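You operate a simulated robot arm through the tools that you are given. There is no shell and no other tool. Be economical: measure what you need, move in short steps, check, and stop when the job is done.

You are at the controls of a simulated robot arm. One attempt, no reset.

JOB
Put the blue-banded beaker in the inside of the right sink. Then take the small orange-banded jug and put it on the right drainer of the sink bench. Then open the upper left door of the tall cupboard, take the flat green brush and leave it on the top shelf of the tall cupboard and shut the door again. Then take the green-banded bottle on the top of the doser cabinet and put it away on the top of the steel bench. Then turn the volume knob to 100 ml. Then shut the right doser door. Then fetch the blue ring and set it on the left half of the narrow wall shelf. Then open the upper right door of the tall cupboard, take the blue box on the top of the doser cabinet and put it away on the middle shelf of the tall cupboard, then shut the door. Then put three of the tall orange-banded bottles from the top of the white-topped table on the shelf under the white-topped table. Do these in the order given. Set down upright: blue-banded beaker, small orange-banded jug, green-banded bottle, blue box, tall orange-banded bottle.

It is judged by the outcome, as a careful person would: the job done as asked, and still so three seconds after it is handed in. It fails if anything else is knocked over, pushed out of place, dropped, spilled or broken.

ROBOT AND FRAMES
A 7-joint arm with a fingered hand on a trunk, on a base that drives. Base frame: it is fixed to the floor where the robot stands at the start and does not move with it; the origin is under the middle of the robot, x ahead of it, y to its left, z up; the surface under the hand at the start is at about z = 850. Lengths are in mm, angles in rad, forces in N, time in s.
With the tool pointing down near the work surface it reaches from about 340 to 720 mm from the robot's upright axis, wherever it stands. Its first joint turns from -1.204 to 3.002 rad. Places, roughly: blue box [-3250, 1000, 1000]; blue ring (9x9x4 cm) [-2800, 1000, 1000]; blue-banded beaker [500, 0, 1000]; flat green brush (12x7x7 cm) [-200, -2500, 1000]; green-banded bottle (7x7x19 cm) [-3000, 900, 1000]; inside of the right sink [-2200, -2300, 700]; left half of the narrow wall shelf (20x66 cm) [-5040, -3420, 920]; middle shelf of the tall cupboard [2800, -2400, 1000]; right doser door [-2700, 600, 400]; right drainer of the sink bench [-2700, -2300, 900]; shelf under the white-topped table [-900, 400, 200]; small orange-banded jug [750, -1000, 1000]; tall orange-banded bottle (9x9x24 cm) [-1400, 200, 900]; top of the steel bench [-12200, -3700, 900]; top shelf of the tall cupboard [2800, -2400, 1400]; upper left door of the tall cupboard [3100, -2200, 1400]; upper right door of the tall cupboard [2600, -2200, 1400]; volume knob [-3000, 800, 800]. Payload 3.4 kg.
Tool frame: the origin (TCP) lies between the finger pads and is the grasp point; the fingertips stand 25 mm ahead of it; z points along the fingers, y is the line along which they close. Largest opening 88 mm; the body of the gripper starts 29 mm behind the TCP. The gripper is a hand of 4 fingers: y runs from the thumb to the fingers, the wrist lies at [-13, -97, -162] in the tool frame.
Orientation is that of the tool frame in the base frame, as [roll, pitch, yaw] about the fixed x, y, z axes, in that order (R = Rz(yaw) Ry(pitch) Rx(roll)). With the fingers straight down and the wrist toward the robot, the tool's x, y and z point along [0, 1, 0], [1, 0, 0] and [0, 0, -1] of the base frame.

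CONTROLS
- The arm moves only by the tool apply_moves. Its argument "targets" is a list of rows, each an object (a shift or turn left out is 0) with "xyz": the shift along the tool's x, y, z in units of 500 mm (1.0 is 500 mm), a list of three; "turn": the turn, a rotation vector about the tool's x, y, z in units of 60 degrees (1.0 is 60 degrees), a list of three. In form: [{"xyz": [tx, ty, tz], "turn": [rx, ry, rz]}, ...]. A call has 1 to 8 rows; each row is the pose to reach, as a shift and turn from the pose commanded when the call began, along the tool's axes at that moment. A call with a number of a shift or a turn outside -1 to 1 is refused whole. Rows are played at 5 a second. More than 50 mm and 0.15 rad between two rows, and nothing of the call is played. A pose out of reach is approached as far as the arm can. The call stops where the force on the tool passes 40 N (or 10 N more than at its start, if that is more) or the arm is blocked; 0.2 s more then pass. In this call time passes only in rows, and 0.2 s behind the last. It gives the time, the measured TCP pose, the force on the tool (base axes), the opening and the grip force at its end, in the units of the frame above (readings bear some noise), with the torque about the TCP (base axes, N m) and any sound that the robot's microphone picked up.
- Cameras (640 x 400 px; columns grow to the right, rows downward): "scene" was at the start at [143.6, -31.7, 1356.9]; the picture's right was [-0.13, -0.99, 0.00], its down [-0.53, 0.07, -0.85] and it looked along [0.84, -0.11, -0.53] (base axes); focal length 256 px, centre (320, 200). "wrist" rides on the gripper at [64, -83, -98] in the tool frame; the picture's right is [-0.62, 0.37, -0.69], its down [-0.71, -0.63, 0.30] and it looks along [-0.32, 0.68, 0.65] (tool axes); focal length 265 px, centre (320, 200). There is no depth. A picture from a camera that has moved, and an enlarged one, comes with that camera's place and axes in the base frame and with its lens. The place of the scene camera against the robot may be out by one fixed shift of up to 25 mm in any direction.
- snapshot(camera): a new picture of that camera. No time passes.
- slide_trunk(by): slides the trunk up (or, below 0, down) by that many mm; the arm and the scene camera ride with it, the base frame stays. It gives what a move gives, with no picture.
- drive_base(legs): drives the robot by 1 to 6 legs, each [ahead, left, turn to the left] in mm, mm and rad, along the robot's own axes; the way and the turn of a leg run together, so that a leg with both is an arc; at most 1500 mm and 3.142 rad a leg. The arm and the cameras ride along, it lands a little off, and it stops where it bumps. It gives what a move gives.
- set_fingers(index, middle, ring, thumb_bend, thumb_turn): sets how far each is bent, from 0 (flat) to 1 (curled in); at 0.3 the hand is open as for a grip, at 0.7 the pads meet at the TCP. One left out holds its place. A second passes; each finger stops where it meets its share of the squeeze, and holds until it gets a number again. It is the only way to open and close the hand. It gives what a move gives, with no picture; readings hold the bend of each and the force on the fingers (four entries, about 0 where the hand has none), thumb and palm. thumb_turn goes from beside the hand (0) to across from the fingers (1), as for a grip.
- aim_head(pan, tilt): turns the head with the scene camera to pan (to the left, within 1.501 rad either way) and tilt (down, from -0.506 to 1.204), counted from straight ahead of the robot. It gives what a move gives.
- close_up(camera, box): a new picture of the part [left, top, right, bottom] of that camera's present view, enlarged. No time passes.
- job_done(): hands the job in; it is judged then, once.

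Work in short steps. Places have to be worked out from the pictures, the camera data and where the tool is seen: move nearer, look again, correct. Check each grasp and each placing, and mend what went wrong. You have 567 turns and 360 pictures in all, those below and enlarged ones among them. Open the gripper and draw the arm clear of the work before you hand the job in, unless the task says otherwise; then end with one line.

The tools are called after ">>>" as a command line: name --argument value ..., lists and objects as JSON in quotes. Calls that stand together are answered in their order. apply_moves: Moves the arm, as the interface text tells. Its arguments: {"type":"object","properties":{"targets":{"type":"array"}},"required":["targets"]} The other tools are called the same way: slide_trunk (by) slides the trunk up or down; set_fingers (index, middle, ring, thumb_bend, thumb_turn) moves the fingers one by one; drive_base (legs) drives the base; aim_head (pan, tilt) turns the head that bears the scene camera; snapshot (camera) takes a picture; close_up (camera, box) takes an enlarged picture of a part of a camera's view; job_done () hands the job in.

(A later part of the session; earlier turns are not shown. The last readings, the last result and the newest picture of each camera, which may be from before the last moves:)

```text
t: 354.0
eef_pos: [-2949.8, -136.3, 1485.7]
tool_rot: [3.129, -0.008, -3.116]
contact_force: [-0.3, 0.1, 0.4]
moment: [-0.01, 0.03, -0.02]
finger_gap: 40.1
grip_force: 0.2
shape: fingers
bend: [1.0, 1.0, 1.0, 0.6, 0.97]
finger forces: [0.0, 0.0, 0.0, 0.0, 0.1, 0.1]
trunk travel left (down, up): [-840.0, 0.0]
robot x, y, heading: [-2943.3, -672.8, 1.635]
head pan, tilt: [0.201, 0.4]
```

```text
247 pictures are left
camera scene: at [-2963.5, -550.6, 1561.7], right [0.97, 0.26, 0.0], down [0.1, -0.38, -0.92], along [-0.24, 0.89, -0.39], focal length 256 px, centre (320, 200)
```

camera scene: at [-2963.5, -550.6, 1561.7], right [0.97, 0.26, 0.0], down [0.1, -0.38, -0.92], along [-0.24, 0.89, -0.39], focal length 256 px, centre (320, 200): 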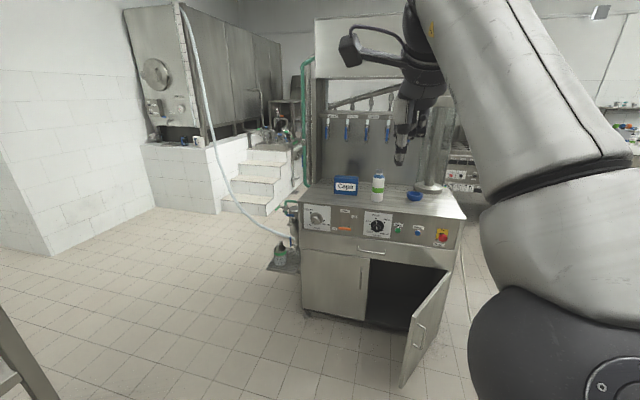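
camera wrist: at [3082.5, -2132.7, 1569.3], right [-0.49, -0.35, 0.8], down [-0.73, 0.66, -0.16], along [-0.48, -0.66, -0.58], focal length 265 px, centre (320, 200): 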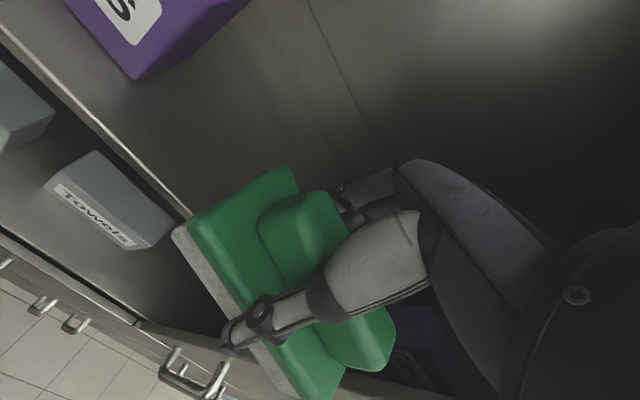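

Bottle at about (-3020, 950) on the counter (z≈940). A side grasp suits it. I lower the hand, open it, and turn it to point forward as I did for the cupboard, well before getting close.

>>> apply_moves --targets '[{"xyz": [0, 0, 0.09]}, {"xyz": [0, 0, 0.18]}, {"xyz": [0, 0, 0.27]}, {"xyz": [0, 0, 0.36]}, {"xyz": [0, 0, 0.45]}, {"xyz": [0, 0, 0.54]}, {"xyz": [0, 0, 0.63]}, {"xyz": [0, 0, 0.66]}]'

>>> set_fingers --index 0.2 --middle 0.2 --ring 0.2 --thumb_bend 0.2

>>> slide_trunk --by -120

>>> apply_moves --targets '[{"turn": [-0.08, -0.08, -0.08]}, {"turn": [-0.16, -0.16, -0.16]}, {"turn": [-0.24, -0.24, -0.24]}, {"turn": [-0.32, -0.32, -0.32]}, {"turn": [-0.4, -0.4, -0.4]}, {"turn": [-0.48, -0.48, -0.48]}, {"turn": [-0.56, -0.56, -0.56]}, {"turn": [-0.577, -0.577, -0.577]}]'

>>> apply_moves --targets '[{"turn": [-0.08, -0.08, -0.08]}, {"turn": [-0.16, -0.16, -0.16]}, {"turn": [-0.24, -0.24, -0.24]}, {"turn": [-0.32, -0.32, -0.32]}, {"turn": [-0.4, -0.4, -0.4]}, {"turn": [-0.48, -0.48, -0.48]}, {"turn": [-0.56, -0.56, -0.56]}, {"turn": [-0.577, -0.577, -0.577]}]'

```text
t: 355.8
eef_pos: [-2953.5, -132.7, 1154.9]
tool_rot: [3.127, -0.009, -3.116]
contact_force: [0.7, -0.5, -0.1]
moment: [0.01, -0.02, 0.01]
finger_gap: 40.0
grip_force: 0.1
shape: fingers
bend: [1.0, 1.0, 1.0, 0.6, 0.98]
finger forces: [0.1, 0.1, 0.1, 0.1, 0.0, 0.0]
trunk travel left (down, up): [-840.0, 0.0]
robot x, y, heading: [-2939.0, -666.9, 1.639]
head pan, tilt: [0.201, 0.4]
```

```text
t: 356.8
eef_pos: [-2954.4, -132.8, 1155.7]
tool_rot: [3.127, -0.008, -3.116]
contact_force: [-0.2, -0.1, 0.3]
moment: [0.03, 0.0, 0.04]
finger_gap: 103.0
grip_force: 0.1
shape: fingers
bend: [0.2, 0.2, 0.2, 0.2, 0.98]
finger forces: [0.0, 0.0, 0.1, 0.0, 0.2, 0.1]
trunk travel left (down, up): [-840.0, 0.0]
robot x, y, heading: [-2940.4, -674.8, 1.64]
head pan, tilt: [0.201, 0.4]
```

```text
t: 358.3
eef_pos: [-2954.0, -132.7, 1036.5]
tool_rot: [3.128, -0.01, -3.114]
contact_force: [0.5, 0.2, -0.4]
moment: [0.0, 0.0, -0.02]
finger_gap: 103.1
grip_force: 0.1
shape: fingers
bend: [0.2, 0.2, 0.2, 0.2, 0.98]
finger forces: [0.0, 0.1, 0.0, 0.0, 0.0, 0.0]
trunk travel left (down, up): [-720.0, 120.0]
robot x, y, heading: [-2944.4, -667.6, 1.633]
head pan, tilt: [0.201, 0.4]
```

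```text
t: 360.1
eef_pos: [-2954.1, -131.9, 1037.1]
tool_rot: [2.656, 0.727, -2.664]
contact_force: [-0.6, 0.0, -0.6]
moment: [-0.02, -0.01, -0.01]
finger_gap: 103.2
grip_force: 0.1
shape: fingers
bend: [0.2, 0.2, 0.2, 0.2, 0.98]
finger forces: [0.0, 0.1, 0.1, 0.1, 0.0, 0.1]
trunk travel left (down, up): [-720.0, 120.0]
robot x, y, heading: [-2940.1, -670.5, 1.628]
head pan, tilt: [0.201, 0.4]
```

```text
t: 361.9
eef_pos: [-2955.8, -131.0, 1035.5]
tool_rot: [0.672, 1.554, 2.269]
contact_force: [1.2, -0.4, -0.5]
moment: [-0.01, 0.01, -0.01]
finger_gap: 103.5
grip_force: 0.1
shape: fingers
bend: [0.2, 0.2, 0.2, 0.2, 0.98]
finger forces: [0.0, 0.1, 0.0, 0.0, 0.1, 0.0]
trunk travel left (down, up): [-720.0, 120.0]
robot x, y, heading: [-2941.4, -668.3, 1.64]
head pan, tilt: [0.201, 0.4]
```

Pose reached. I straighten the heading, shift left and drive closer.

>>> drive_base --legs '[[0, 140, -0.065], [680, 0, 0]]'

>>> snapshot --camera "wrist"

>>> snapshot --camera "scene"

```text
t: 366.6
eef_pos: [-3068.2, 561.2, 1036.1]
tool_rot: [0.796, 1.555, 2.336]
contact_force: [0.1, 0.6, 0.0]
moment: [0.01, 0.04, -0.02]
finger_gap: 103.4
grip_force: 0.0
shape: fingers
bend: [0.2, 0.2, 0.2, 0.2, 0.98]
finger forces: [0.0, 0.0, 0.0, 0.0, 0.0, 0.1]
trunk travel left (down, up): [-720.0, 120.0]
robot x, y, heading: [-3083.7, 22.8, 1.58]
head pan, tilt: [0.201, 0.4]
```

```text
246 pictures are left
camera wrist: at [-2987.0, 460.4, 969.2], right [-0.38, -0.69, 0.61], down [0.65, 0.28, 0.71], along [-0.66, 0.67, 0.34], focal length 265 px, centre (320, 200)
```

wrist: 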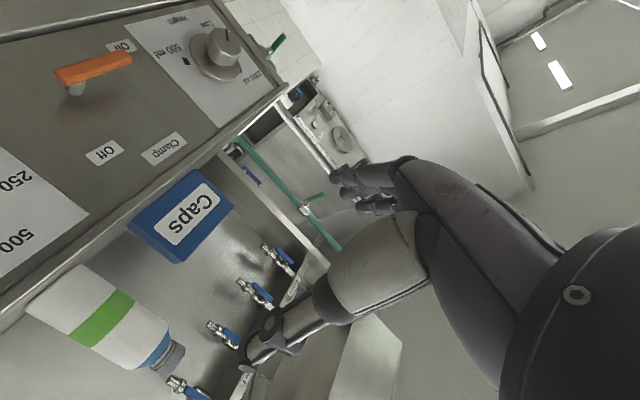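

```text
245 pictures are left
camera scene: at [-3098.9, 142.9, 1441.6], right [0.98, 0.21, 0.0], down [0.08, -0.38, -0.92], along [-0.19, 0.9, -0.39], focal length 256 px, centre (320, 200)
```

scene: 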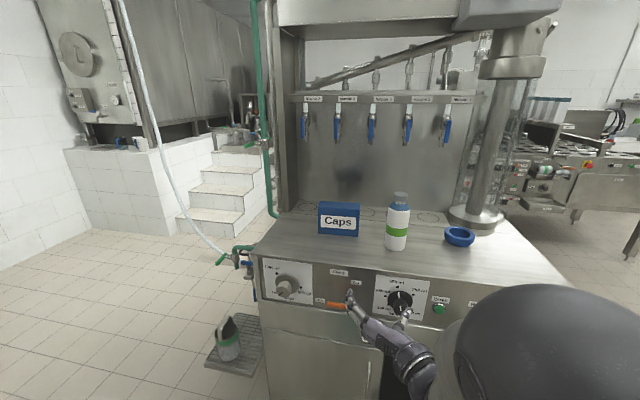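

Bottle is at about (-3010, 925), mid z≈1033, right at hand height. I drive 140 mm closer and shift the hand 55 mm right to line up.

>>> drive_base --legs '[[140, 0, -0.01]]'

>>> apply_moves --targets '[{"xyz": [0, -0.06, 0]}, {"xyz": [0, -0.11, 0.03]}]'

>>> snapshot --camera "wrist"

>>> snapshot --camera "scene"

```text
t: 368.0
eef_pos: [-3063.4, 702.6, 1035.2]
tool_rot: [0.703, 1.556, 2.235]
contact_force: [0.9, 0.0, -0.7]
moment: [0.01, 0.0, 0.0]
finger_gap: 103.3
grip_force: 0.0
shape: fingers
bend: [0.2, 0.2, 0.2, 0.2, 0.98]
finger forces: [0.1, 0.0, 0.0, 0.0, 0.0, 0.0]
trunk travel left (down, up): [-720.0, 120.0]
robot x, y, heading: [-3087.2, 164.2, 1.572]
head pan, tilt: [0.201, 0.4]
```

```text
t: 368.6
eef_pos: [-3009.3, 716.8, 1036.2]
tool_rot: [0.786, 1.554, 2.318]
contact_force: [-0.4, 0.0, 0.1]
moment: [-0.02, -0.01, -0.01]
finger_gap: 103.2
grip_force: 0.1
shape: fingers
bend: [0.2, 0.2, 0.2, 0.2, 0.98]
finger forces: [0.0, 0.1, 0.0, 0.0, 0.1, 0.1]
trunk travel left (down, up): [-720.0, 120.0]
robot x, y, heading: [-3086.1, 162.4, 1.572]
head pan, tilt: [0.201, 0.4]
```

```text
244 pictures are left
camera wrist: at [-2929.9, 616.1, 970.6], right [-0.39, -0.68, 0.62], down [0.65, 0.27, 0.71], along [-0.65, 0.68, 0.34], focal length 265 px, centre (320, 200)
```

wrist: 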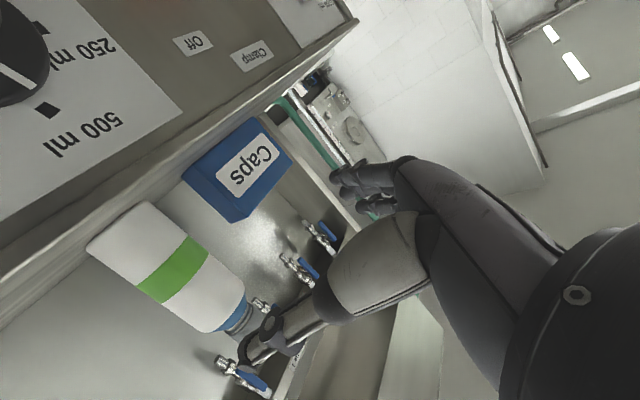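

```text
243 pictures are left
camera scene: at [-3097.7, 286.0, 1441.5], right [0.98, 0.2, 0.0], down [0.08, -0.38, -0.92], along [-0.18, 0.9, -0.39], focal length 256 px, centre (320, 200)
```

scene: 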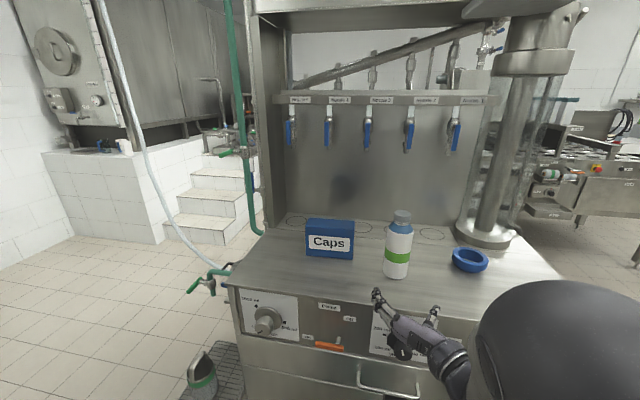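

Triangulated bottle: (-3002, 919). I advance 150 mm and look.

>>> apply_moves --targets '[{"xyz": [0, -0.01, 0.08]}, {"xyz": [0, -0.014, 0.16]}, {"xyz": [0, -0.014, 0.24]}, {"xyz": [0, -0.014, 0.3]}]'

>>> snapshot --camera "wrist"

```text
t: 369.6
eef_pos: [-2993.5, 867.4, 1037.9]
tool_rot: [0.687, 1.555, 2.216]
contact_force: [0.1, 0.5, -0.3]
moment: [0.0, 0.01, -0.02]
finger_gap: 103.4
grip_force: 0.0
shape: fingers
bend: [0.2, 0.2, 0.2, 0.2, 0.98]
finger forces: [0.0, 0.1, 0.0, 0.0, 0.1, 0.1]
trunk travel left (down, up): [-720.0, 120.0]
robot x, y, heading: [-3086.5, 162.5, 1.567]
head pan, tilt: [0.201, 0.4]
```

```text
242 pictures are left
camera wrist: at [-2913.6, 765.1, 971.8], right [-0.39, -0.68, 0.62], down [0.65, 0.27, 0.71], along [-0.65, 0.68, 0.34], focal length 265 px, centre (320, 200)
```

wrist: 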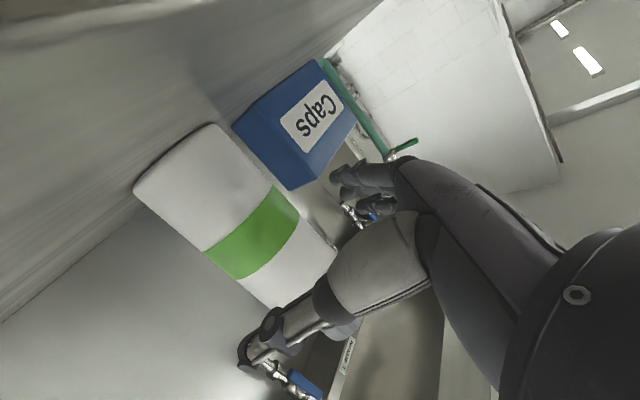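

The bottle is centred between thumb and fingers. Advance 50 mm and close.

>>> apply_moves --targets '[{"xyz": [0, 0, 0.05]}, {"xyz": [0, 0, 0.1]}]'

>>> set_fingers --index 0.65 --middle 0.65 --ring 0.65 --thumb_bend 0.6

>>> snapshot --camera "wrist"

```text
t: 370.2
eef_pos: [-2990.1, 915.3, 1039.7]
tool_rot: [0.662, 1.555, 2.192]
contact_force: [-0.1, 1.1, 0.7]
moment: [0.03, 0.02, 0.01]
finger_gap: 103.4
grip_force: 0.0
shape: fingers
bend: [0.2, 0.2, 0.2, 0.2, 0.98]
finger forces: [0.1, 0.1, 0.0, 0.0, 0.0, 0.0]
trunk travel left (down, up): [-720.0, 120.0]
robot x, y, heading: [-3081.9, 165.1, 1.574]
head pan, tilt: [0.201, 0.4]
```

```text
t: 371.2
eef_pos: [-2992.2, 913.7, 1043.4]
tool_rot: [0.487, 1.552, 2.02]
contact_force: [-4.3, 0.4, 8.2]
moment: [0.22, 0.02, 0.14]
finger_gap: 56.5
grip_force: 16.9
shape: fingers
bend: [0.53, 0.56, 0.57, 0.39, 0.95]
finger forces: [7.3, 7.1, 5.5, 0.0, 14.4, 0.0]
trunk travel left (down, up): [-720.0, 120.0]
robot x, y, heading: [-3084.3, 160.3, 1.566]
head pan, tilt: [0.201, 0.4]
```

```text
241 pictures are left
camera wrist: at [-2911.5, 812.5, 975.6], right [-0.39, -0.69, 0.61], down [0.65, 0.27, 0.71], along [-0.65, 0.67, 0.34], focal length 265 px, centre (320, 200)
```

wrist: 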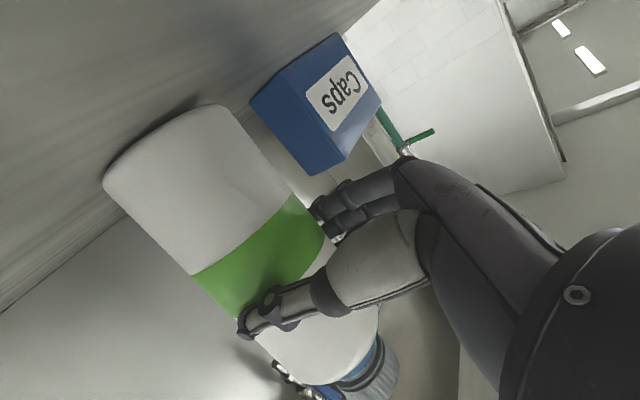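

Gripped around the band. I lift 60 mm and check.

>>> apply_moves --targets '[{"xyz": [-0.05, 0, 0]}, {"xyz": [-0.12, 0, 0]}]'

>>> snapshot --camera "scene"

>>> snapshot --camera "wrist"

```text
t: 371.8
eef_pos: [-2991.9, 914.4, 1101.7]
tool_rot: [0.565, 1.553, 2.094]
contact_force: [0.6, 0.8, 0.2]
moment: [-0.04, -0.01, 0.0]
finger_gap: 21.3
grip_force: 0.1
shape: fingers
bend: [0.64, 0.65, 0.65, 0.55, 0.97]
finger forces: [0.0, 0.0, 0.1, 0.0, 0.0, 0.0]
trunk travel left (down, up): [-720.0, 120.0]
robot x, y, heading: [-3085.7, 162.7, 1.57]
head pan, tilt: [0.201, 0.4]
```

```text
240 pictures are left
camera scene: at [-3098.7, 283.7, 1441.8], right [0.98, 0.2, 0.0], down [0.08, -0.38, -0.92], along [-0.18, 0.9, -0.39], focal length 256 px, centre (320, 200)
```

scene: 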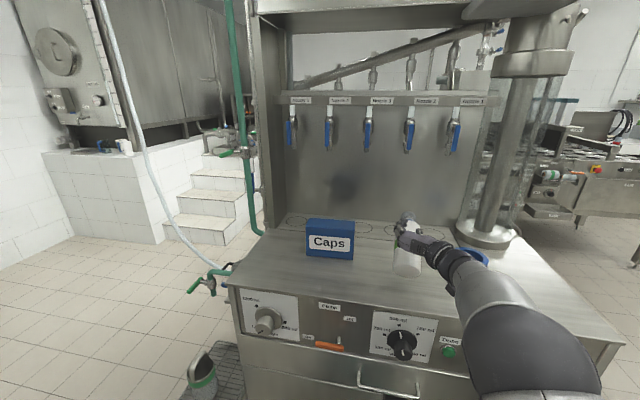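

```text
239 pictures are left
camera wrist: at [-2911.5, 812.6, 1034.9], right [-0.39, -0.69, 0.61], down [0.65, 0.27, 0.71], along [-0.65, 0.68, 0.34], focal length 265 px, centre (320, 200)
```

wrist: 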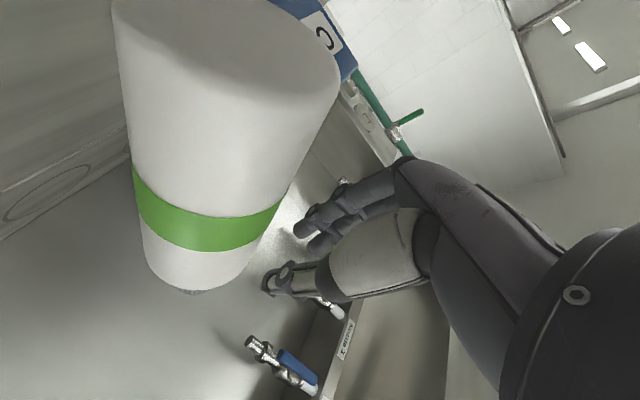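

The bottle slipped and is leaning. I look closely before doing anything.

>>> close_up --camera "scene" --box '[350, 190, 510, 300]'

```text
3.64 times, centred on (430, 245) of scene
camera zoom: at [-3098.7, 283.7, 1441.8], right [0.98, 0.2, 0.0], down [0.08, -0.38, -0.92], along [-0.18, 0.9, -0.39], focal length 931 px, centre (-80, 36)
```

zoom: 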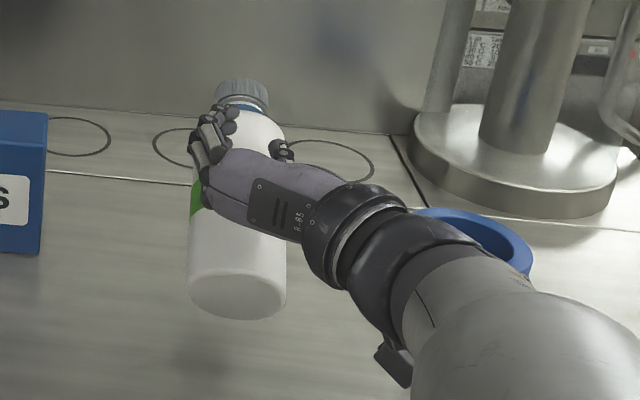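

It seems to be tipping away toward the back panel. I hold still a moment and see how it comes to rest.

>>> apply_moves --targets '[{"xyz": [0, 0, 0]}]'

>>> snapshot --camera "wrist"

>>> close_up --camera "scene" --box '[350, 190, 510, 300]'

```text
t: 372.2
eef_pos: [-2991.2, 913.5, 1099.8]
tool_rot: [0.545, 1.555, 2.075]
contact_force: [0.3, -0.7, -0.3]
moment: [-0.01, -0.03, -0.03]
finger_gap: 19.5
grip_force: 0.0
shape: fingers
bend: [0.65, 0.65, 0.65, 0.56, 0.97]
finger forces: [0.0, 0.1, 0.0, 0.0, 0.1, 0.0]
trunk travel left (down, up): [-720.0, 120.0]
robot x, y, heading: [-3086.8, 164.5, 1.567]
head pan, tilt: [0.201, 0.4]
```

```text
237 pictures are left
camera wrist: at [-2911.4, 813.2, 1033.9], right [-0.39, -0.69, 0.61], down [0.65, 0.27, 0.71], along [-0.65, 0.68, 0.34], focal length 265 px, centre (320, 200)
```

wrist: 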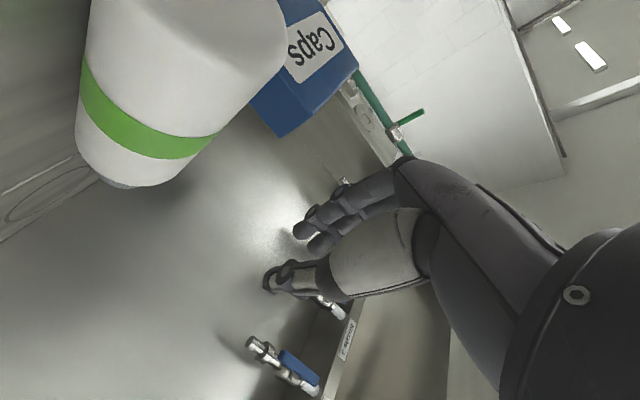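

```text
3.64 times, centred on (430, 245) of scene
camera zoom: at [-3098.3, 284.6, 1441.7], right [0.98, 0.2, 0.0], down [0.08, -0.38, -0.92], along [-0.18, 0.9, -0.39], focal length 931 px, centre (-80, 36)
```

zoom: 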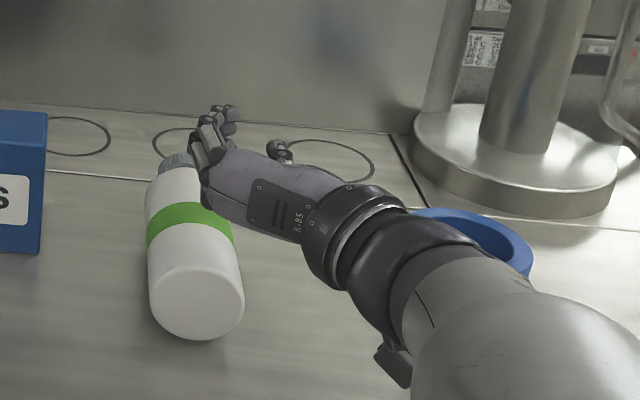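

It now lies on the counter, cap toward the back. I check that it has come to rest.

>>> apply_moves --targets '[{"xyz": [0, 0, 0]}, {"xyz": [0, 0, 0]}]'

>>> snapshot --camera "scene"

```text
t: 372.8
eef_pos: [-2990.7, 915.1, 1099.5]
tool_rot: [0.715, 1.554, 2.245]
contact_force: [-0.4, 0.6, -0.2]
moment: [0.03, -0.01, 0.02]
finger_gap: 19.3
grip_force: 0.0
shape: fingers
bend: [0.65, 0.65, 0.65, 0.56, 0.97]
finger forces: [0.0, 0.1, 0.1, 0.1, 0.0, 0.0]
trunk travel left (down, up): [-720.0, 120.0]
robot x, y, heading: [-3087.1, 159.6, 1.575]
head pan, tilt: [0.201, 0.4]
```

```text
235 pictures are left
camera scene: at [-3098.1, 284.9, 1441.7], right [0.98, 0.2, 0.0], down [0.08, -0.38, -0.92], along [-0.18, 0.9, -0.39], focal length 256 px, centre (320, 200)
```

scene: 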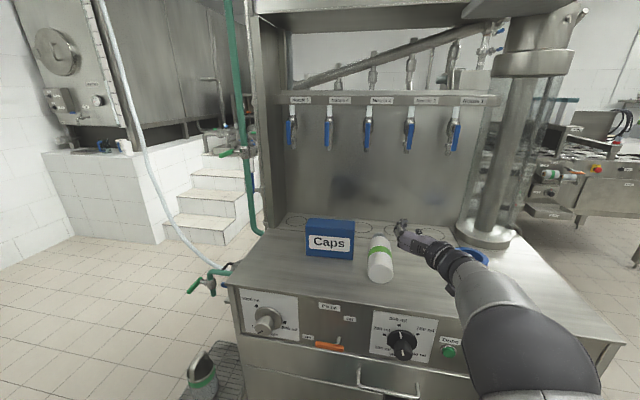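

I withdraw the hand upward and back, then see where the bottle rests.

>>> apply_moves --targets '[{"xyz": [-0.05, 0, -0.04]}, {"xyz": [-0.08, 0, -0.12]}, {"xyz": [-0.08, 0, -0.2]}, {"xyz": [-0.08, 0, -0.28]}, {"xyz": [-0.08, 0, -0.36]}]'

>>> snapshot --camera "scene"

>>> snapshot --camera "wrist"

```text
t: 374.0
eef_pos: [-2995.0, 731.2, 1134.6]
tool_rot: [0.954, 1.549, 2.477]
contact_force: [0.1, -0.3, -0.1]
moment: [-0.01, 0.0, -0.01]
finger_gap: 19.0
grip_force: 0.0
shape: fingers
bend: [0.65, 0.65, 0.65, 0.56, 0.97]
finger forces: [0.1, 0.1, 0.0, 0.1, 0.0, 0.0]
trunk travel left (down, up): [-720.0, 120.0]
robot x, y, heading: [-3083.0, 165.0, 1.572]
head pan, tilt: [0.201, 0.4]
```

```text
234 pictures are left
camera scene: at [-3098.0, 283.1, 1441.8], right [0.98, 0.2, 0.0], down [0.08, -0.38, -0.92], along [-0.18, 0.9, -0.39], focal length 256 px, centre (320, 200)
```

scene: 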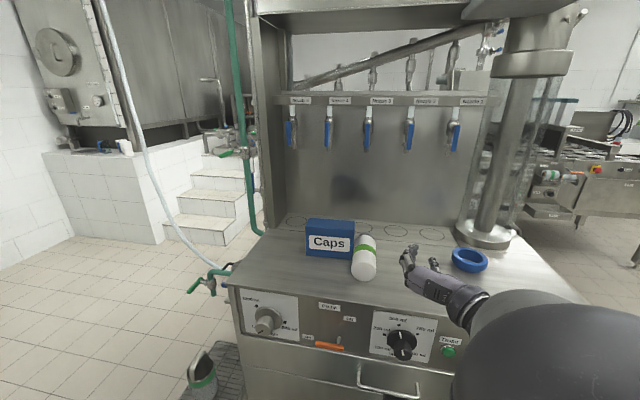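

```text
233 pictures are left
camera wrist: at [-2916.7, 629.6, 1069.3], right [-0.39, -0.68, 0.62], down [0.66, 0.26, 0.71], along [-0.65, 0.68, 0.34], focal length 265 px, centre (320, 200)
```

wrist: 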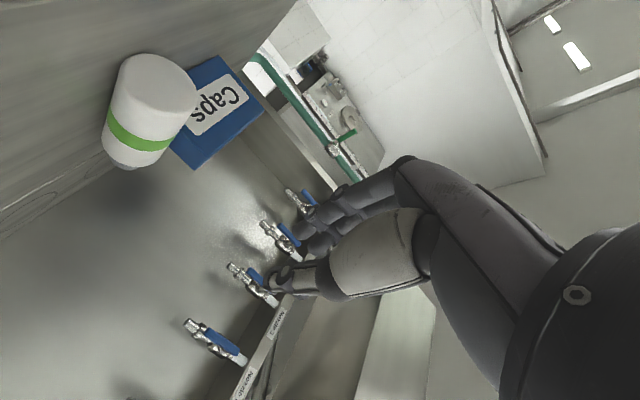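

The bottle lies beside the Caps box, axis along y, base toward me: from about (-3118, 885) to (-3107, 1072). I'll pick it from above with fingers down, then rotate the hand 90° to make it upright. First I tip the hand down.

>>> set_fingers --index 0.22 --middle 0.22 --ring 0.22 --thumb_bend 0.22

>>> apply_moves --targets '[{"turn": [0, 0.14, 0]}, {"turn": [0, 0.28, 0]}, {"turn": [0, 0.42, 0]}, {"turn": [0, 0.56, 0]}, {"turn": [0, 0.7, 0]}, {"turn": [0, 0.84, 0]}, {"turn": [0, 0.98, 0]}]'

>>> apply_moves --targets '[{"turn": [0, 0.14, 0]}, {"turn": [0, 0.28, 0]}, {"turn": [0, 0.42, 0]}, {"turn": [0, 0.52, 0]}]'

>>> snapshot --camera "wrist"

```text
t: 375.0
eef_pos: [-2997.8, 732.6, 1136.4]
tool_rot: [0.946, 1.547, 2.472]
contact_force: [1.0, 0.0, 0.0]
moment: [-0.02, 0.01, 0.0]
finger_gap: 99.4
grip_force: 0.0
shape: fingers
bend: [0.22, 0.22, 0.22, 0.22, 0.97]
finger forces: [0.0, 0.0, 0.0, 0.0, 0.0, 0.0]
trunk travel left (down, up): [-720.0, 120.0]
robot x, y, heading: [-3082.3, 164.4, 1.568]
head pan, tilt: [0.201, 0.4]
```

```text
t: 376.6
eef_pos: [-2998.1, 734.4, 1133.9]
tool_rot: [3.131, 0.555, -1.619]
contact_force: [0.3, -0.2, 0.4]
moment: [-0.01, 0.02, 0.0]
finger_gap: 99.8
grip_force: 0.0
shape: fingers
bend: [0.22, 0.22, 0.22, 0.22, 0.97]
finger forces: [0.0, 0.0, 0.0, 0.1, 0.0, 0.0]
trunk travel left (down, up): [-720.0, 120.0]
robot x, y, heading: [-3084.9, 162.7, 1.572]
head pan, tilt: [0.201, 0.4]
```

```text
t: 377.6
eef_pos: [-2999.4, 734.2, 1134.9]
tool_rot: [3.133, 0.01, -1.614]
contact_force: [-0.9, 0.3, -0.8]
moment: [-0.01, -0.04, -0.04]
finger_gap: 99.3
grip_force: 0.1
shape: fingers
bend: [0.22, 0.22, 0.22, 0.22, 0.97]
finger forces: [0.0, 0.0, 0.1, 0.0, 0.1, 0.0]
trunk travel left (down, up): [-720.0, 120.0]
robot x, y, heading: [-3086.3, 162.9, 1.567]
head pan, tilt: [0.201, 0.4]
```

```text
232 pictures are left
camera wrist: at [-2916.4, 665.2, 1231.9], right [-0.34, 0.63, 0.7], down [0.66, 0.69, -0.3], along [-0.68, 0.36, -0.64], focal length 265 px, centre (320, 200)
```

wrist: 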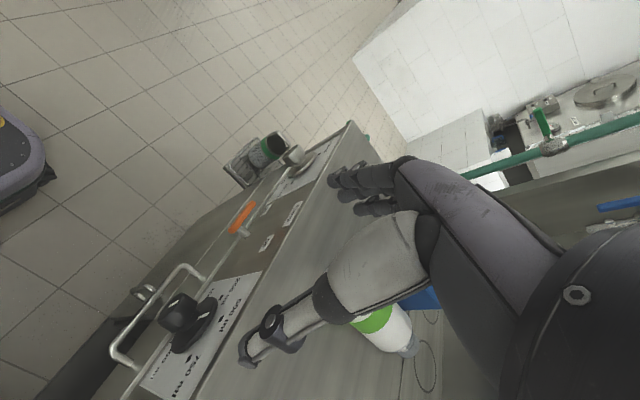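

The hand now points down with its closing axis along x. I move over the bottle's front half.

>>> apply_moves --targets '[{"xyz": [-0.07, 0.05, 0]}, {"xyz": [-0.14, 0.1, 0]}, {"xyz": [-0.22, 0.15, 0]}, {"xyz": [-0.3, 0.2, 0]}, {"xyz": [-0.372, 0.248, 0]}]'

>>> snapshot --camera "wrist"

>>> snapshot --camera "scene"

```text
t: 378.8
eef_pos: [-3069.4, 774.0, 1110.0]
tool_rot: [3.133, 0.012, -1.612]
contact_force: [0.2, 0.4, -0.1]
moment: [0.0, 0.02, 0.01]
finger_gap: 99.7
grip_force: 0.0
shape: fingers
bend: [0.22, 0.22, 0.22, 0.22, 0.97]
finger forces: [0.0, 0.0, 0.0, 0.1, 0.1, 0.0]
out of reach, approached as far as the arm can: row 1, 2, 3, 4, 5
trunk travel left (down, up): [-720.0, 120.0]
robot x, y, heading: [-3084.4, 164.4, 1.574]
head pan, tilt: [0.201, 0.4]
```

```text
231 pictures are left
camera wrist: at [-2987.2, 704.1, 1206.9], right [-0.34, 0.63, 0.7], down [0.66, 0.69, -0.3], along [-0.68, 0.36, -0.64], focal length 265 px, centre (320, 200)
```

wrist: 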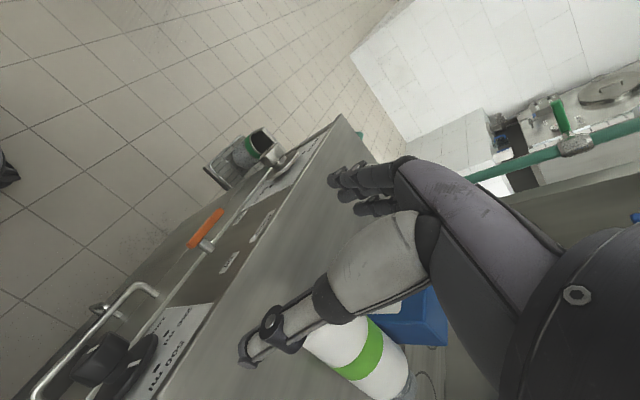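

```text
230 pictures are left
camera scene: at [-3099.3, 285.2, 1441.6], right [0.98, 0.2, 0.0], down [0.08, -0.38, -0.92], along [-0.18, 0.9, -0.39], focal length 256 px, centre (320, 200)
```

scene: 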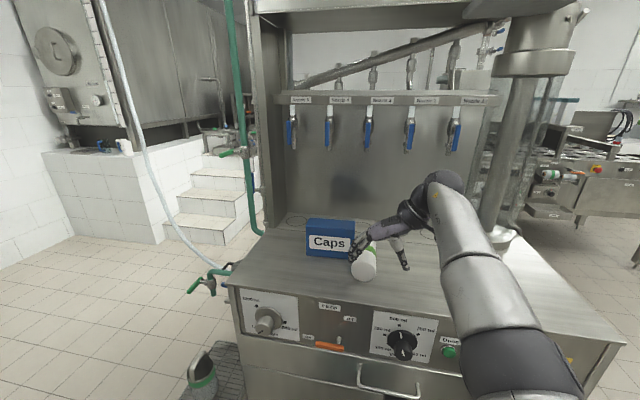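

Out of reach from here; I need to come closer, so I check the open door's position beside the base first.

>>> aim_head --pan -0.3 --tilt 1.1

>>> snapshot --camera "scene"

```text
t: 379.9
eef_pos: [-3067.1, 773.6, 1110.2]
tool_rot: [3.132, 0.011, -1.612]
contact_force: [-0.8, 0.2, -0.1]
moment: [-0.01, -0.03, -0.03]
finger_gap: 99.6
grip_force: 0.0
shape: fingers
bend: [0.22, 0.22, 0.22, 0.22, 0.97]
finger forces: [0.0, 0.0, 0.0, 0.1, 0.0, 0.0]
trunk travel left (down, up): [-720.0, 120.0]
robot x, y, heading: [-3086.5, 163.9, 1.569]
head pan, tilt: [-0.3, 1.1]
```

```text
229 pictures are left
camera scene: at [-3061.0, 254.5, 1384.9], right [0.96, -0.3, 0.0], down [-0.26, -0.85, -0.45], along [0.13, 0.43, -0.89], focal length 256 px, centre (320, 200)
```

scene: 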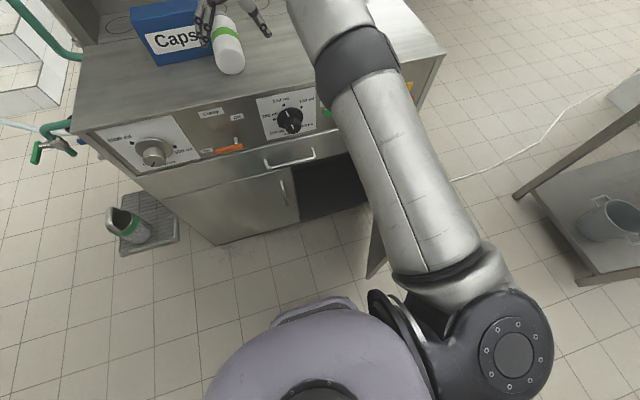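

The base is slimmer than feared and the open door's edge is at (-2796, 396), clear on the right. I drive 150 forward and 50 left, which puts the hand over the bottle's base half.

>>> drive_base --legs '[[150, 48, 0]]'

>>> aim_head --pan 0.1 --tilt 0.7

>>> snapshot --camera "scene"

>>> snapshot --camera "wrist"

```text
t: 381.3
eef_pos: [-3116.7, 923.3, 1111.1]
tool_rot: [3.132, 0.012, -1.61]
contact_force: [-0.4, -0.8, -0.7]
moment: [0.0, 0.04, 0.02]
finger_gap: 99.8
grip_force: 0.0
shape: fingers
bend: [0.22, 0.22, 0.22, 0.22, 0.97]
finger forces: [0.1, 0.0, 0.0, 0.0, 0.1, 0.0]
trunk travel left (down, up): [-720.0, 120.0]
robot x, y, heading: [-3135.4, 311.8, 1.572]
head pan, tilt: [-0.3, 1.1]
```

```text
t: 382.1
eef_pos: [-3117.1, 923.0, 1109.3]
tool_rot: [3.131, 0.012, -1.611]
contact_force: [0.2, -0.4, 0.7]
moment: [0.0, 0.01, -0.01]
finger_gap: 99.5
grip_force: 0.1
shape: fingers
bend: [0.22, 0.22, 0.22, 0.22, 0.97]
finger forces: [0.0, 0.1, 0.0, 0.0, 0.0, 0.0]
trunk travel left (down, up): [-720.0, 120.0]
robot x, y, heading: [-3135.0, 316.8, 1.57]
head pan, tilt: [0.099, 0.7]
```

```text
228 pictures are left
camera scene: at [-3136.3, 428.0, 1414.7], right [1.0, 0.1, 0.0], down [0.06, -0.64, -0.76], along [-0.08, 0.76, -0.64], focal length 256 px, centre (320, 200)
```

scene: 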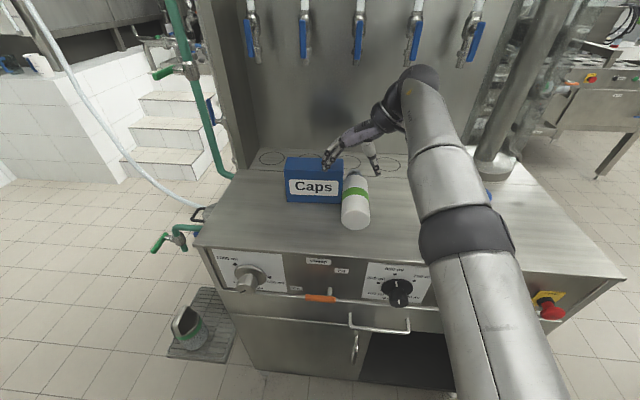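

```text
227 pictures are left
camera wrist: at [-3034.5, 853.3, 1207.1], right [-0.34, 0.62, 0.7], down [0.66, 0.69, -0.3], along [-0.68, 0.36, -0.64], focal length 265 px, centre (320, 200)
```

wrist: 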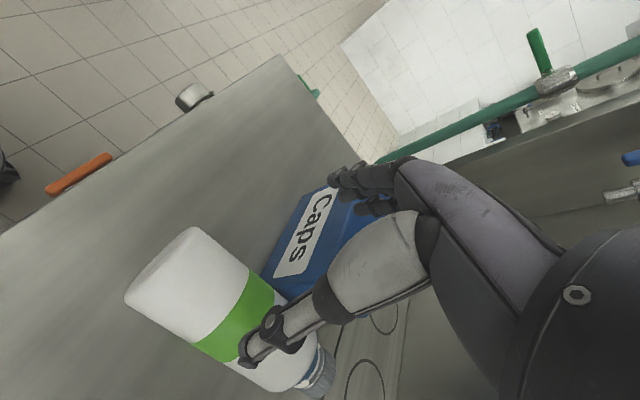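

Bottle axis x≈-3100, from y 885 to 1076; box front at y≈977. I centre on (−3100, 933) and descend to z≈1010 first.

>>> apply_moves --targets '[{"xyz": [-0.01, -0.02, 0.05]}, {"xyz": [-0.02, -0.033, 0.12]}, {"xyz": [-0.022, -0.033, 0.19]}]'

>>> snapshot --camera "wrist"

```text
t: 382.9
eef_pos: [-3099.5, 932.3, 1013.8]
tool_rot: [3.133, 0.016, -1.612]
contact_force: [0.2, 1.0, 0.0]
moment: [0.03, -0.02, -0.03]
finger_gap: 99.8
grip_force: 0.0
shape: fingers
bend: [0.22, 0.22, 0.22, 0.22, 0.97]
finger forces: [0.1, 0.1, 0.0, 0.0, 0.0, 0.0]
trunk travel left (down, up): [-720.0, 120.0]
robot x, y, heading: [-3131.9, 313.3, 1.571]
head pan, tilt: [0.099, 0.7]
```

```text
226 pictures are left
camera wrist: at [-3017.3, 863.8, 1110.9], right [-0.34, 0.62, 0.7], down [0.66, 0.69, -0.3], along [-0.68, 0.36, -0.64], focal length 265 px, centre (320, 200)
```

wrist: 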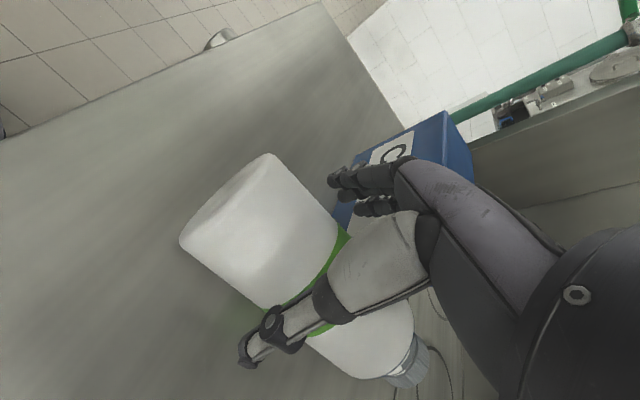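

Straddling the bottle in front of the box. Down 40 mm more, then close firmly.

>>> apply_moves --targets '[{"xyz": [0, 0, 0.04]}, {"xyz": [0, 0, 0.065]}, {"xyz": [0, 0, 0.082]}]'

>>> set_fingers --index 0.8 --middle 0.8 --ring 0.8 --thumb_bend 0.75

>>> snapshot --camera "wrist"

```text
t: 383.7
eef_pos: [-3100.2, 933.7, 975.2]
tool_rot: [3.129, 0.014, -1.61]
contact_force: [1.8, 0.5, 1.9]
moment: [0.02, -0.01, 0.02]
finger_gap: 100.5
grip_force: 1.0
shape: fingers
bend: [0.22, 0.22, 0.22, 0.22, 0.97]
finger forces: [0.0, 0.0, 0.0, 0.0, 2.1, 0.0]
trunk travel left (down, up): [-720.0, 120.0]
robot x, y, heading: [-3129.3, 311.8, 1.57]
head pan, tilt: [0.099, 0.7]
```

```text
t: 384.7
eef_pos: [-3101.1, 932.5, 975.4]
tool_rot: [3.133, 0.014, -1.61]
contact_force: [-2.8, -0.2, 7.4]
moment: [-0.18, -0.37, 0.0]
finger_gap: 47.9
grip_force: 47.4
shape: fingers
bend: [0.78, 0.49, 0.47, 0.63, 0.93]
finger forces: [20.0, 10.8, 14.3, 0.0, 49.3, 0.1]
trunk travel left (down, up): [-720.0, 120.0]
robot x, y, heading: [-3134.9, 316.2, 1.567]
head pan, tilt: [0.099, 0.7]
```

```text
225 pictures are left
camera wrist: at [-3018.3, 863.3, 1072.4], right [-0.34, 0.62, 0.7], down [0.66, 0.69, -0.3], along [-0.68, 0.36, -0.64], focal length 265 px, centre (320, 200)
```

wrist: 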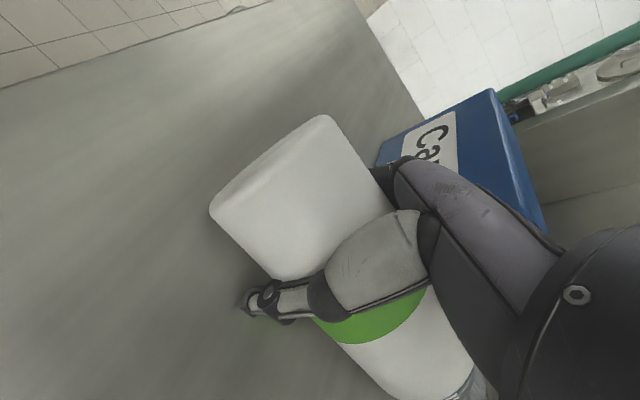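

Strong grip (47 N). I lift 60 mm and check.

>>> apply_moves --targets '[{"xyz": [0, 0, -0.04]}, {"xyz": [0, 0, -0.08]}, {"xyz": [0, 0, -0.14]}]'

>>> snapshot --camera "wrist"

>>> close_up --camera "scene" --box '[260, 60, 480, 240]'

```text
t: 385.5
eef_pos: [-3100.5, 935.8, 1042.2]
tool_rot: [3.132, 0.013, -1.612]
contact_force: [0.1, 0.0, -5.0]
moment: [-0.12, 0.0, 0.03]
finger_gap: 48.1
grip_force: 40.7
shape: fingers
bend: [0.78, 0.49, 0.47, 0.63, 0.93]
finger forces: [20.0, 9.7, 13.8, 0.0, 37.6, 0.0]
trunk travel left (down, up): [-720.0, 120.0]
robot x, y, heading: [-3135.5, 315.0, 1.571]
head pan, tilt: [0.099, 0.7]
```

```text
224 pictures are left
camera wrist: at [-3017.5, 865.2, 1139.5], right [-0.34, 0.63, 0.7], down [0.66, 0.69, -0.3], along [-0.68, 0.36, -0.64], focal length 265 px, centre (320, 200)
```

wrist: 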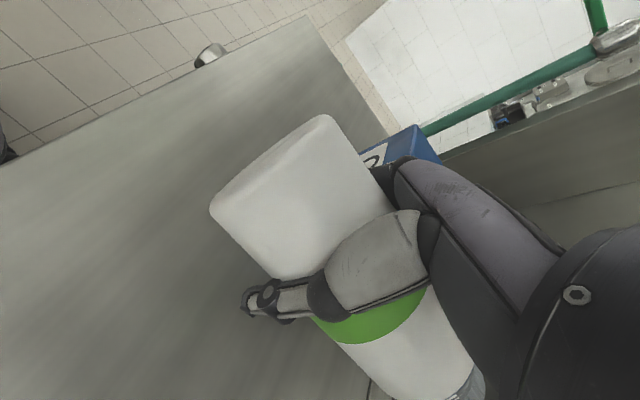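

```text
2.22 times, centred on (370, 150) of scene
camera zoom: at [-3135.8, 428.8, 1414.7], right [1.0, 0.1, 0.0], down [0.06, -0.64, -0.76], along [-0.08, 0.76, -0.64], focal length 569 px, centre (209, 311)
```

zoom: 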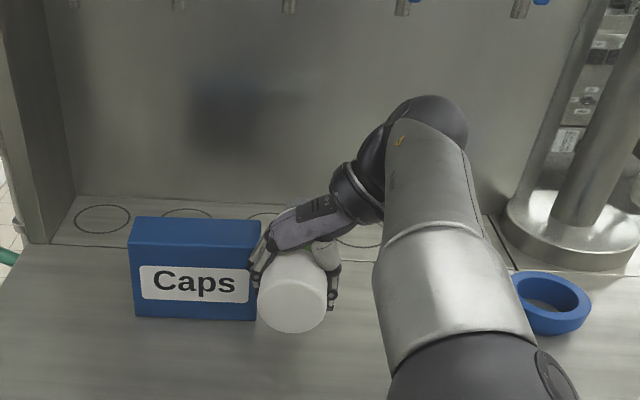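

The bottle is lifted; Caps box undisturbed. I raise a bit, back the base away, and rotate the hand so the bottle becomes upright.

>>> apply_moves --targets '[{"xyz": [0.05, 0, -0.06]}, {"xyz": [0.1, 0, -0.1]}]'

>>> drive_base --legs '[[-420, 0, 0]]'

>>> apply_moves --targets '[{"turn": [0, -0.13, 0]}, {"turn": [0, -0.26, 0]}, {"turn": [0, -0.39, 0]}, {"turn": [0, -0.52, 0]}, {"turn": [0, -0.65, 0]}, {"turn": [0, -0.78, 0]}, {"turn": [0, -0.91, 0]}]'

>>> apply_moves --targets '[{"turn": [0, -0.13, 0]}, {"turn": [0, -0.26, 0]}, {"turn": [0, -0.39, 0]}, {"turn": [0, -0.5, 0]}, {"turn": [0, -0.59, 0]}]'

>>> snapshot --camera "scene"

>>> snapshot --camera "wrist"

```text
t: 386.1
eef_pos: [-3097.2, 883.1, 1087.4]
tool_rot: [3.128, 0.008, -1.62]
contact_force: [0.1, 0.5, -4.9]
moment: [-0.13, 0.03, -0.01]
finger_gap: 48.0
grip_force: 39.7
shape: fingers
bend: [0.78, 0.49, 0.47, 0.63, 0.92]
finger forces: [19.8, 9.7, 13.1, 0.0, 37.0, 0.0]
trunk travel left (down, up): [-720.0, 120.0]
robot x, y, heading: [-3134.0, 315.2, 1.57]
head pan, tilt: [0.099, 0.7]
```

```text
t: 388.7
eef_pos: [-3097.3, 460.1, 1090.9]
tool_rot: [3.127, 0.012, -1.622]
contact_force: [-0.4, 0.1, -5.2]
moment: [-0.12, 0.0, 0.0]
finger_gap: 48.1
grip_force: 39.4
shape: fingers
bend: [0.78, 0.49, 0.47, 0.63, 0.92]
finger forces: [19.9, 9.7, 13.1, 0.1, 37.0, 0.0]
trunk travel left (down, up): [-720.0, 120.0]
robot x, y, heading: [-3134.7, -110.5, 1.568]
head pan, tilt: [0.099, 0.7]
```

```text
t: 389.5
eef_pos: [-3081.9, 452.4, 991.7]
tool_rot: [3.119, 0.163, -1.661]
contact_force: [0.0, -0.2, -5.4]
moment: [-0.13, 0.02, 0.03]
finger_gap: 48.1
grip_force: 39.4
shape: fingers
bend: [0.78, 0.49, 0.47, 0.63, 0.92]
finger forces: [19.9, 9.6, 12.9, 0.0, 36.9, 0.0]
trunk travel left (down, up): [-720.0, 120.0]
robot x, y, heading: [-3133.3, -111.7, 1.568]
head pan, tilt: [0.099, 0.7]
stopped in row 3: the arm was blocked; the commanded pose is now the measured one
```

```text
t: 390.3
eef_pos: [-3072.9, 431.5, 914.0]
tool_rot: [3.119, 0.363, -1.696]
contact_force: [0.3, 1.0, -5.1]
moment: [-0.09, 0.05, 0.0]
finger_gap: 48.1
grip_force: 39.1
shape: fingers
bend: [0.78, 0.49, 0.47, 0.63, 0.92]
finger forces: [19.9, 9.5, 12.5, 0.1, 36.8, 0.0]
trunk travel left (down, up): [-720.0, 120.0]
robot x, y, heading: [-3138.2, -108.5, 1.568]
head pan, tilt: [0.099, 0.7]
stopped in row 3: the arm was blocked; the commanded pose is now the measured one
```

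```text
222 pictures are left
camera scene: at [-3136.3, 5.4, 1414.7], right [1.0, 0.09, 0.0], down [0.06, -0.64, -0.76], along [-0.07, 0.76, -0.64], focal length 256 px, centre (320, 200)
```

scene: 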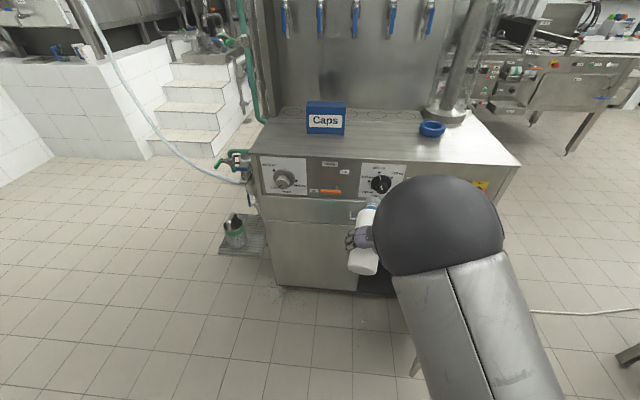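

```text
221 pictures are left
camera wrist: at [-2997.4, 326.5, 982.5], right [-0.31, 0.37, 0.87], down [0.71, 0.7, -0.05], along [-0.63, 0.61, -0.48], focal length 265 px, centre (320, 200)
```

wrist: 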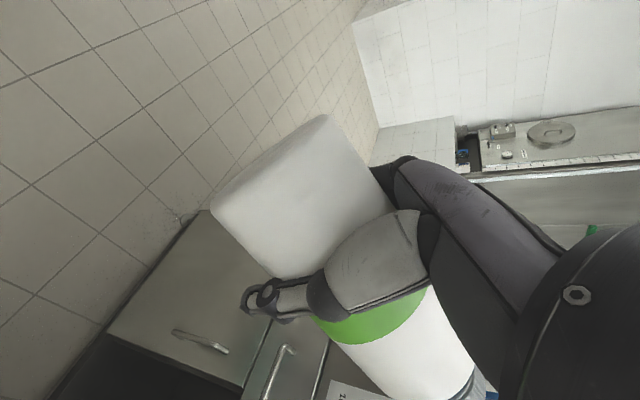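

The wrist nears a joint limit here and the hand sank. I raise it, move it further right, and try turning again in smaller steps.

>>> apply_moves --targets '[{"xyz": [-0.03, -0.04, -0.07]}, {"xyz": [-0.06, -0.08, -0.15]}, {"xyz": [-0.09, -0.12, -0.23]}, {"xyz": [-0.12, -0.16, -0.31]}, {"xyz": [-0.15, -0.18, -0.38]}]'

```text
t: 391.5
eef_pos: [-2980.4, 423.5, 1121.7]
tool_rot: [3.126, 0.362, -1.686]
contact_force: [-1.0, 0.1, -5.5]
moment: [-0.13, 0.02, 0.02]
finger_gap: 48.1
grip_force: 39.7
shape: fingers
bend: [0.78, 0.5, 0.47, 0.63, 0.92]
finger forces: [20.0, 9.8, 12.5, 0.1, 36.8, 0.0]
trunk travel left (down, up): [-720.0, 120.0]
robot x, y, heading: [-3136.3, -110.4, 1.57]
head pan, tilt: [0.099, 0.7]
```

Now the rotation again.

>>> apply_moves --targets '[{"turn": [0, -0.12, 0]}, {"turn": [0, -0.24, 0]}, {"turn": [0, -0.36, 0]}, {"turn": [0, -0.48, 0]}, {"turn": [0, -0.58, 0]}]'

```text
t: 392.7
eef_pos: [-2981.5, 423.4, 1119.2]
tool_rot: [3.115, 0.974, -1.703]
contact_force: [-0.5, -1.0, -5.4]
moment: [-0.04, 0.0, 0.02]
finger_gap: 48.1
grip_force: 38.7
shape: fingers
bend: [0.78, 0.5, 0.47, 0.63, 0.92]
finger forces: [20.1, 9.3, 11.7, 0.1, 36.5, 0.0]
trunk travel left (down, up): [-720.0, 120.0]
robot x, y, heading: [-3136.0, -113.3, 1.568]
head pan, tilt: [0.099, 0.7]
```

Works here. I finish the turn to upright.

>>> apply_moves --targets '[{"turn": [0, -0.12, 0]}, {"turn": [0, -0.24, 0]}, {"turn": [0, -0.36, 0]}, {"turn": [0, -0.48, 0]}, {"turn": [0, -0.57, 0]}]'

>>> snapshot --camera "scene"

>>> snapshot --camera "wrist"

```text
t: 393.9
eef_pos: [-2980.5, 424.2, 1118.5]
tool_rot: [1.547, 1.553, 3.007]
contact_force: [0.2, 0.2, -4.6]
moment: [0.03, 0.02, 0.0]
finger_gap: 47.9
grip_force: 38.1
shape: fingers
bend: [0.78, 0.5, 0.47, 0.63, 0.92]
finger forces: [20.0, 8.6, 10.9, 0.0, 36.5, 0.0]
trunk travel left (down, up): [-720.0, 120.0]
robot x, y, heading: [-3136.9, -111.4, 1.566]
head pan, tilt: [0.099, 0.7]
```

```text
220 pictures are left
camera scene: at [-3136.5, 5.8, 1414.7], right [1.0, 0.09, 0.0], down [0.06, -0.64, -0.76], along [-0.07, 0.76, -0.64], focal length 256 px, centre (320, 200)
```

scene: 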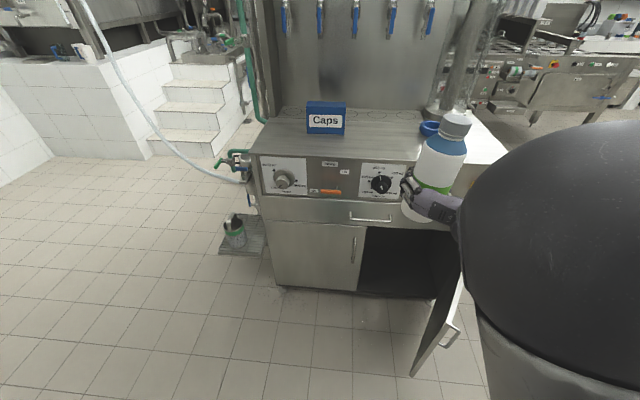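

```text
219 pictures are left
camera wrist: at [-2908.8, 316.7, 1052.8], right [-0.43, -0.65, 0.63], down [0.67, 0.23, 0.7], along [-0.6, 0.72, 0.34], focal length 265 px, centre (320, 200)
```

wrist: 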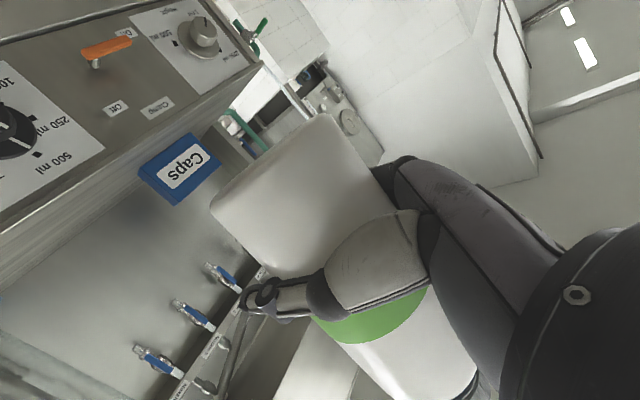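

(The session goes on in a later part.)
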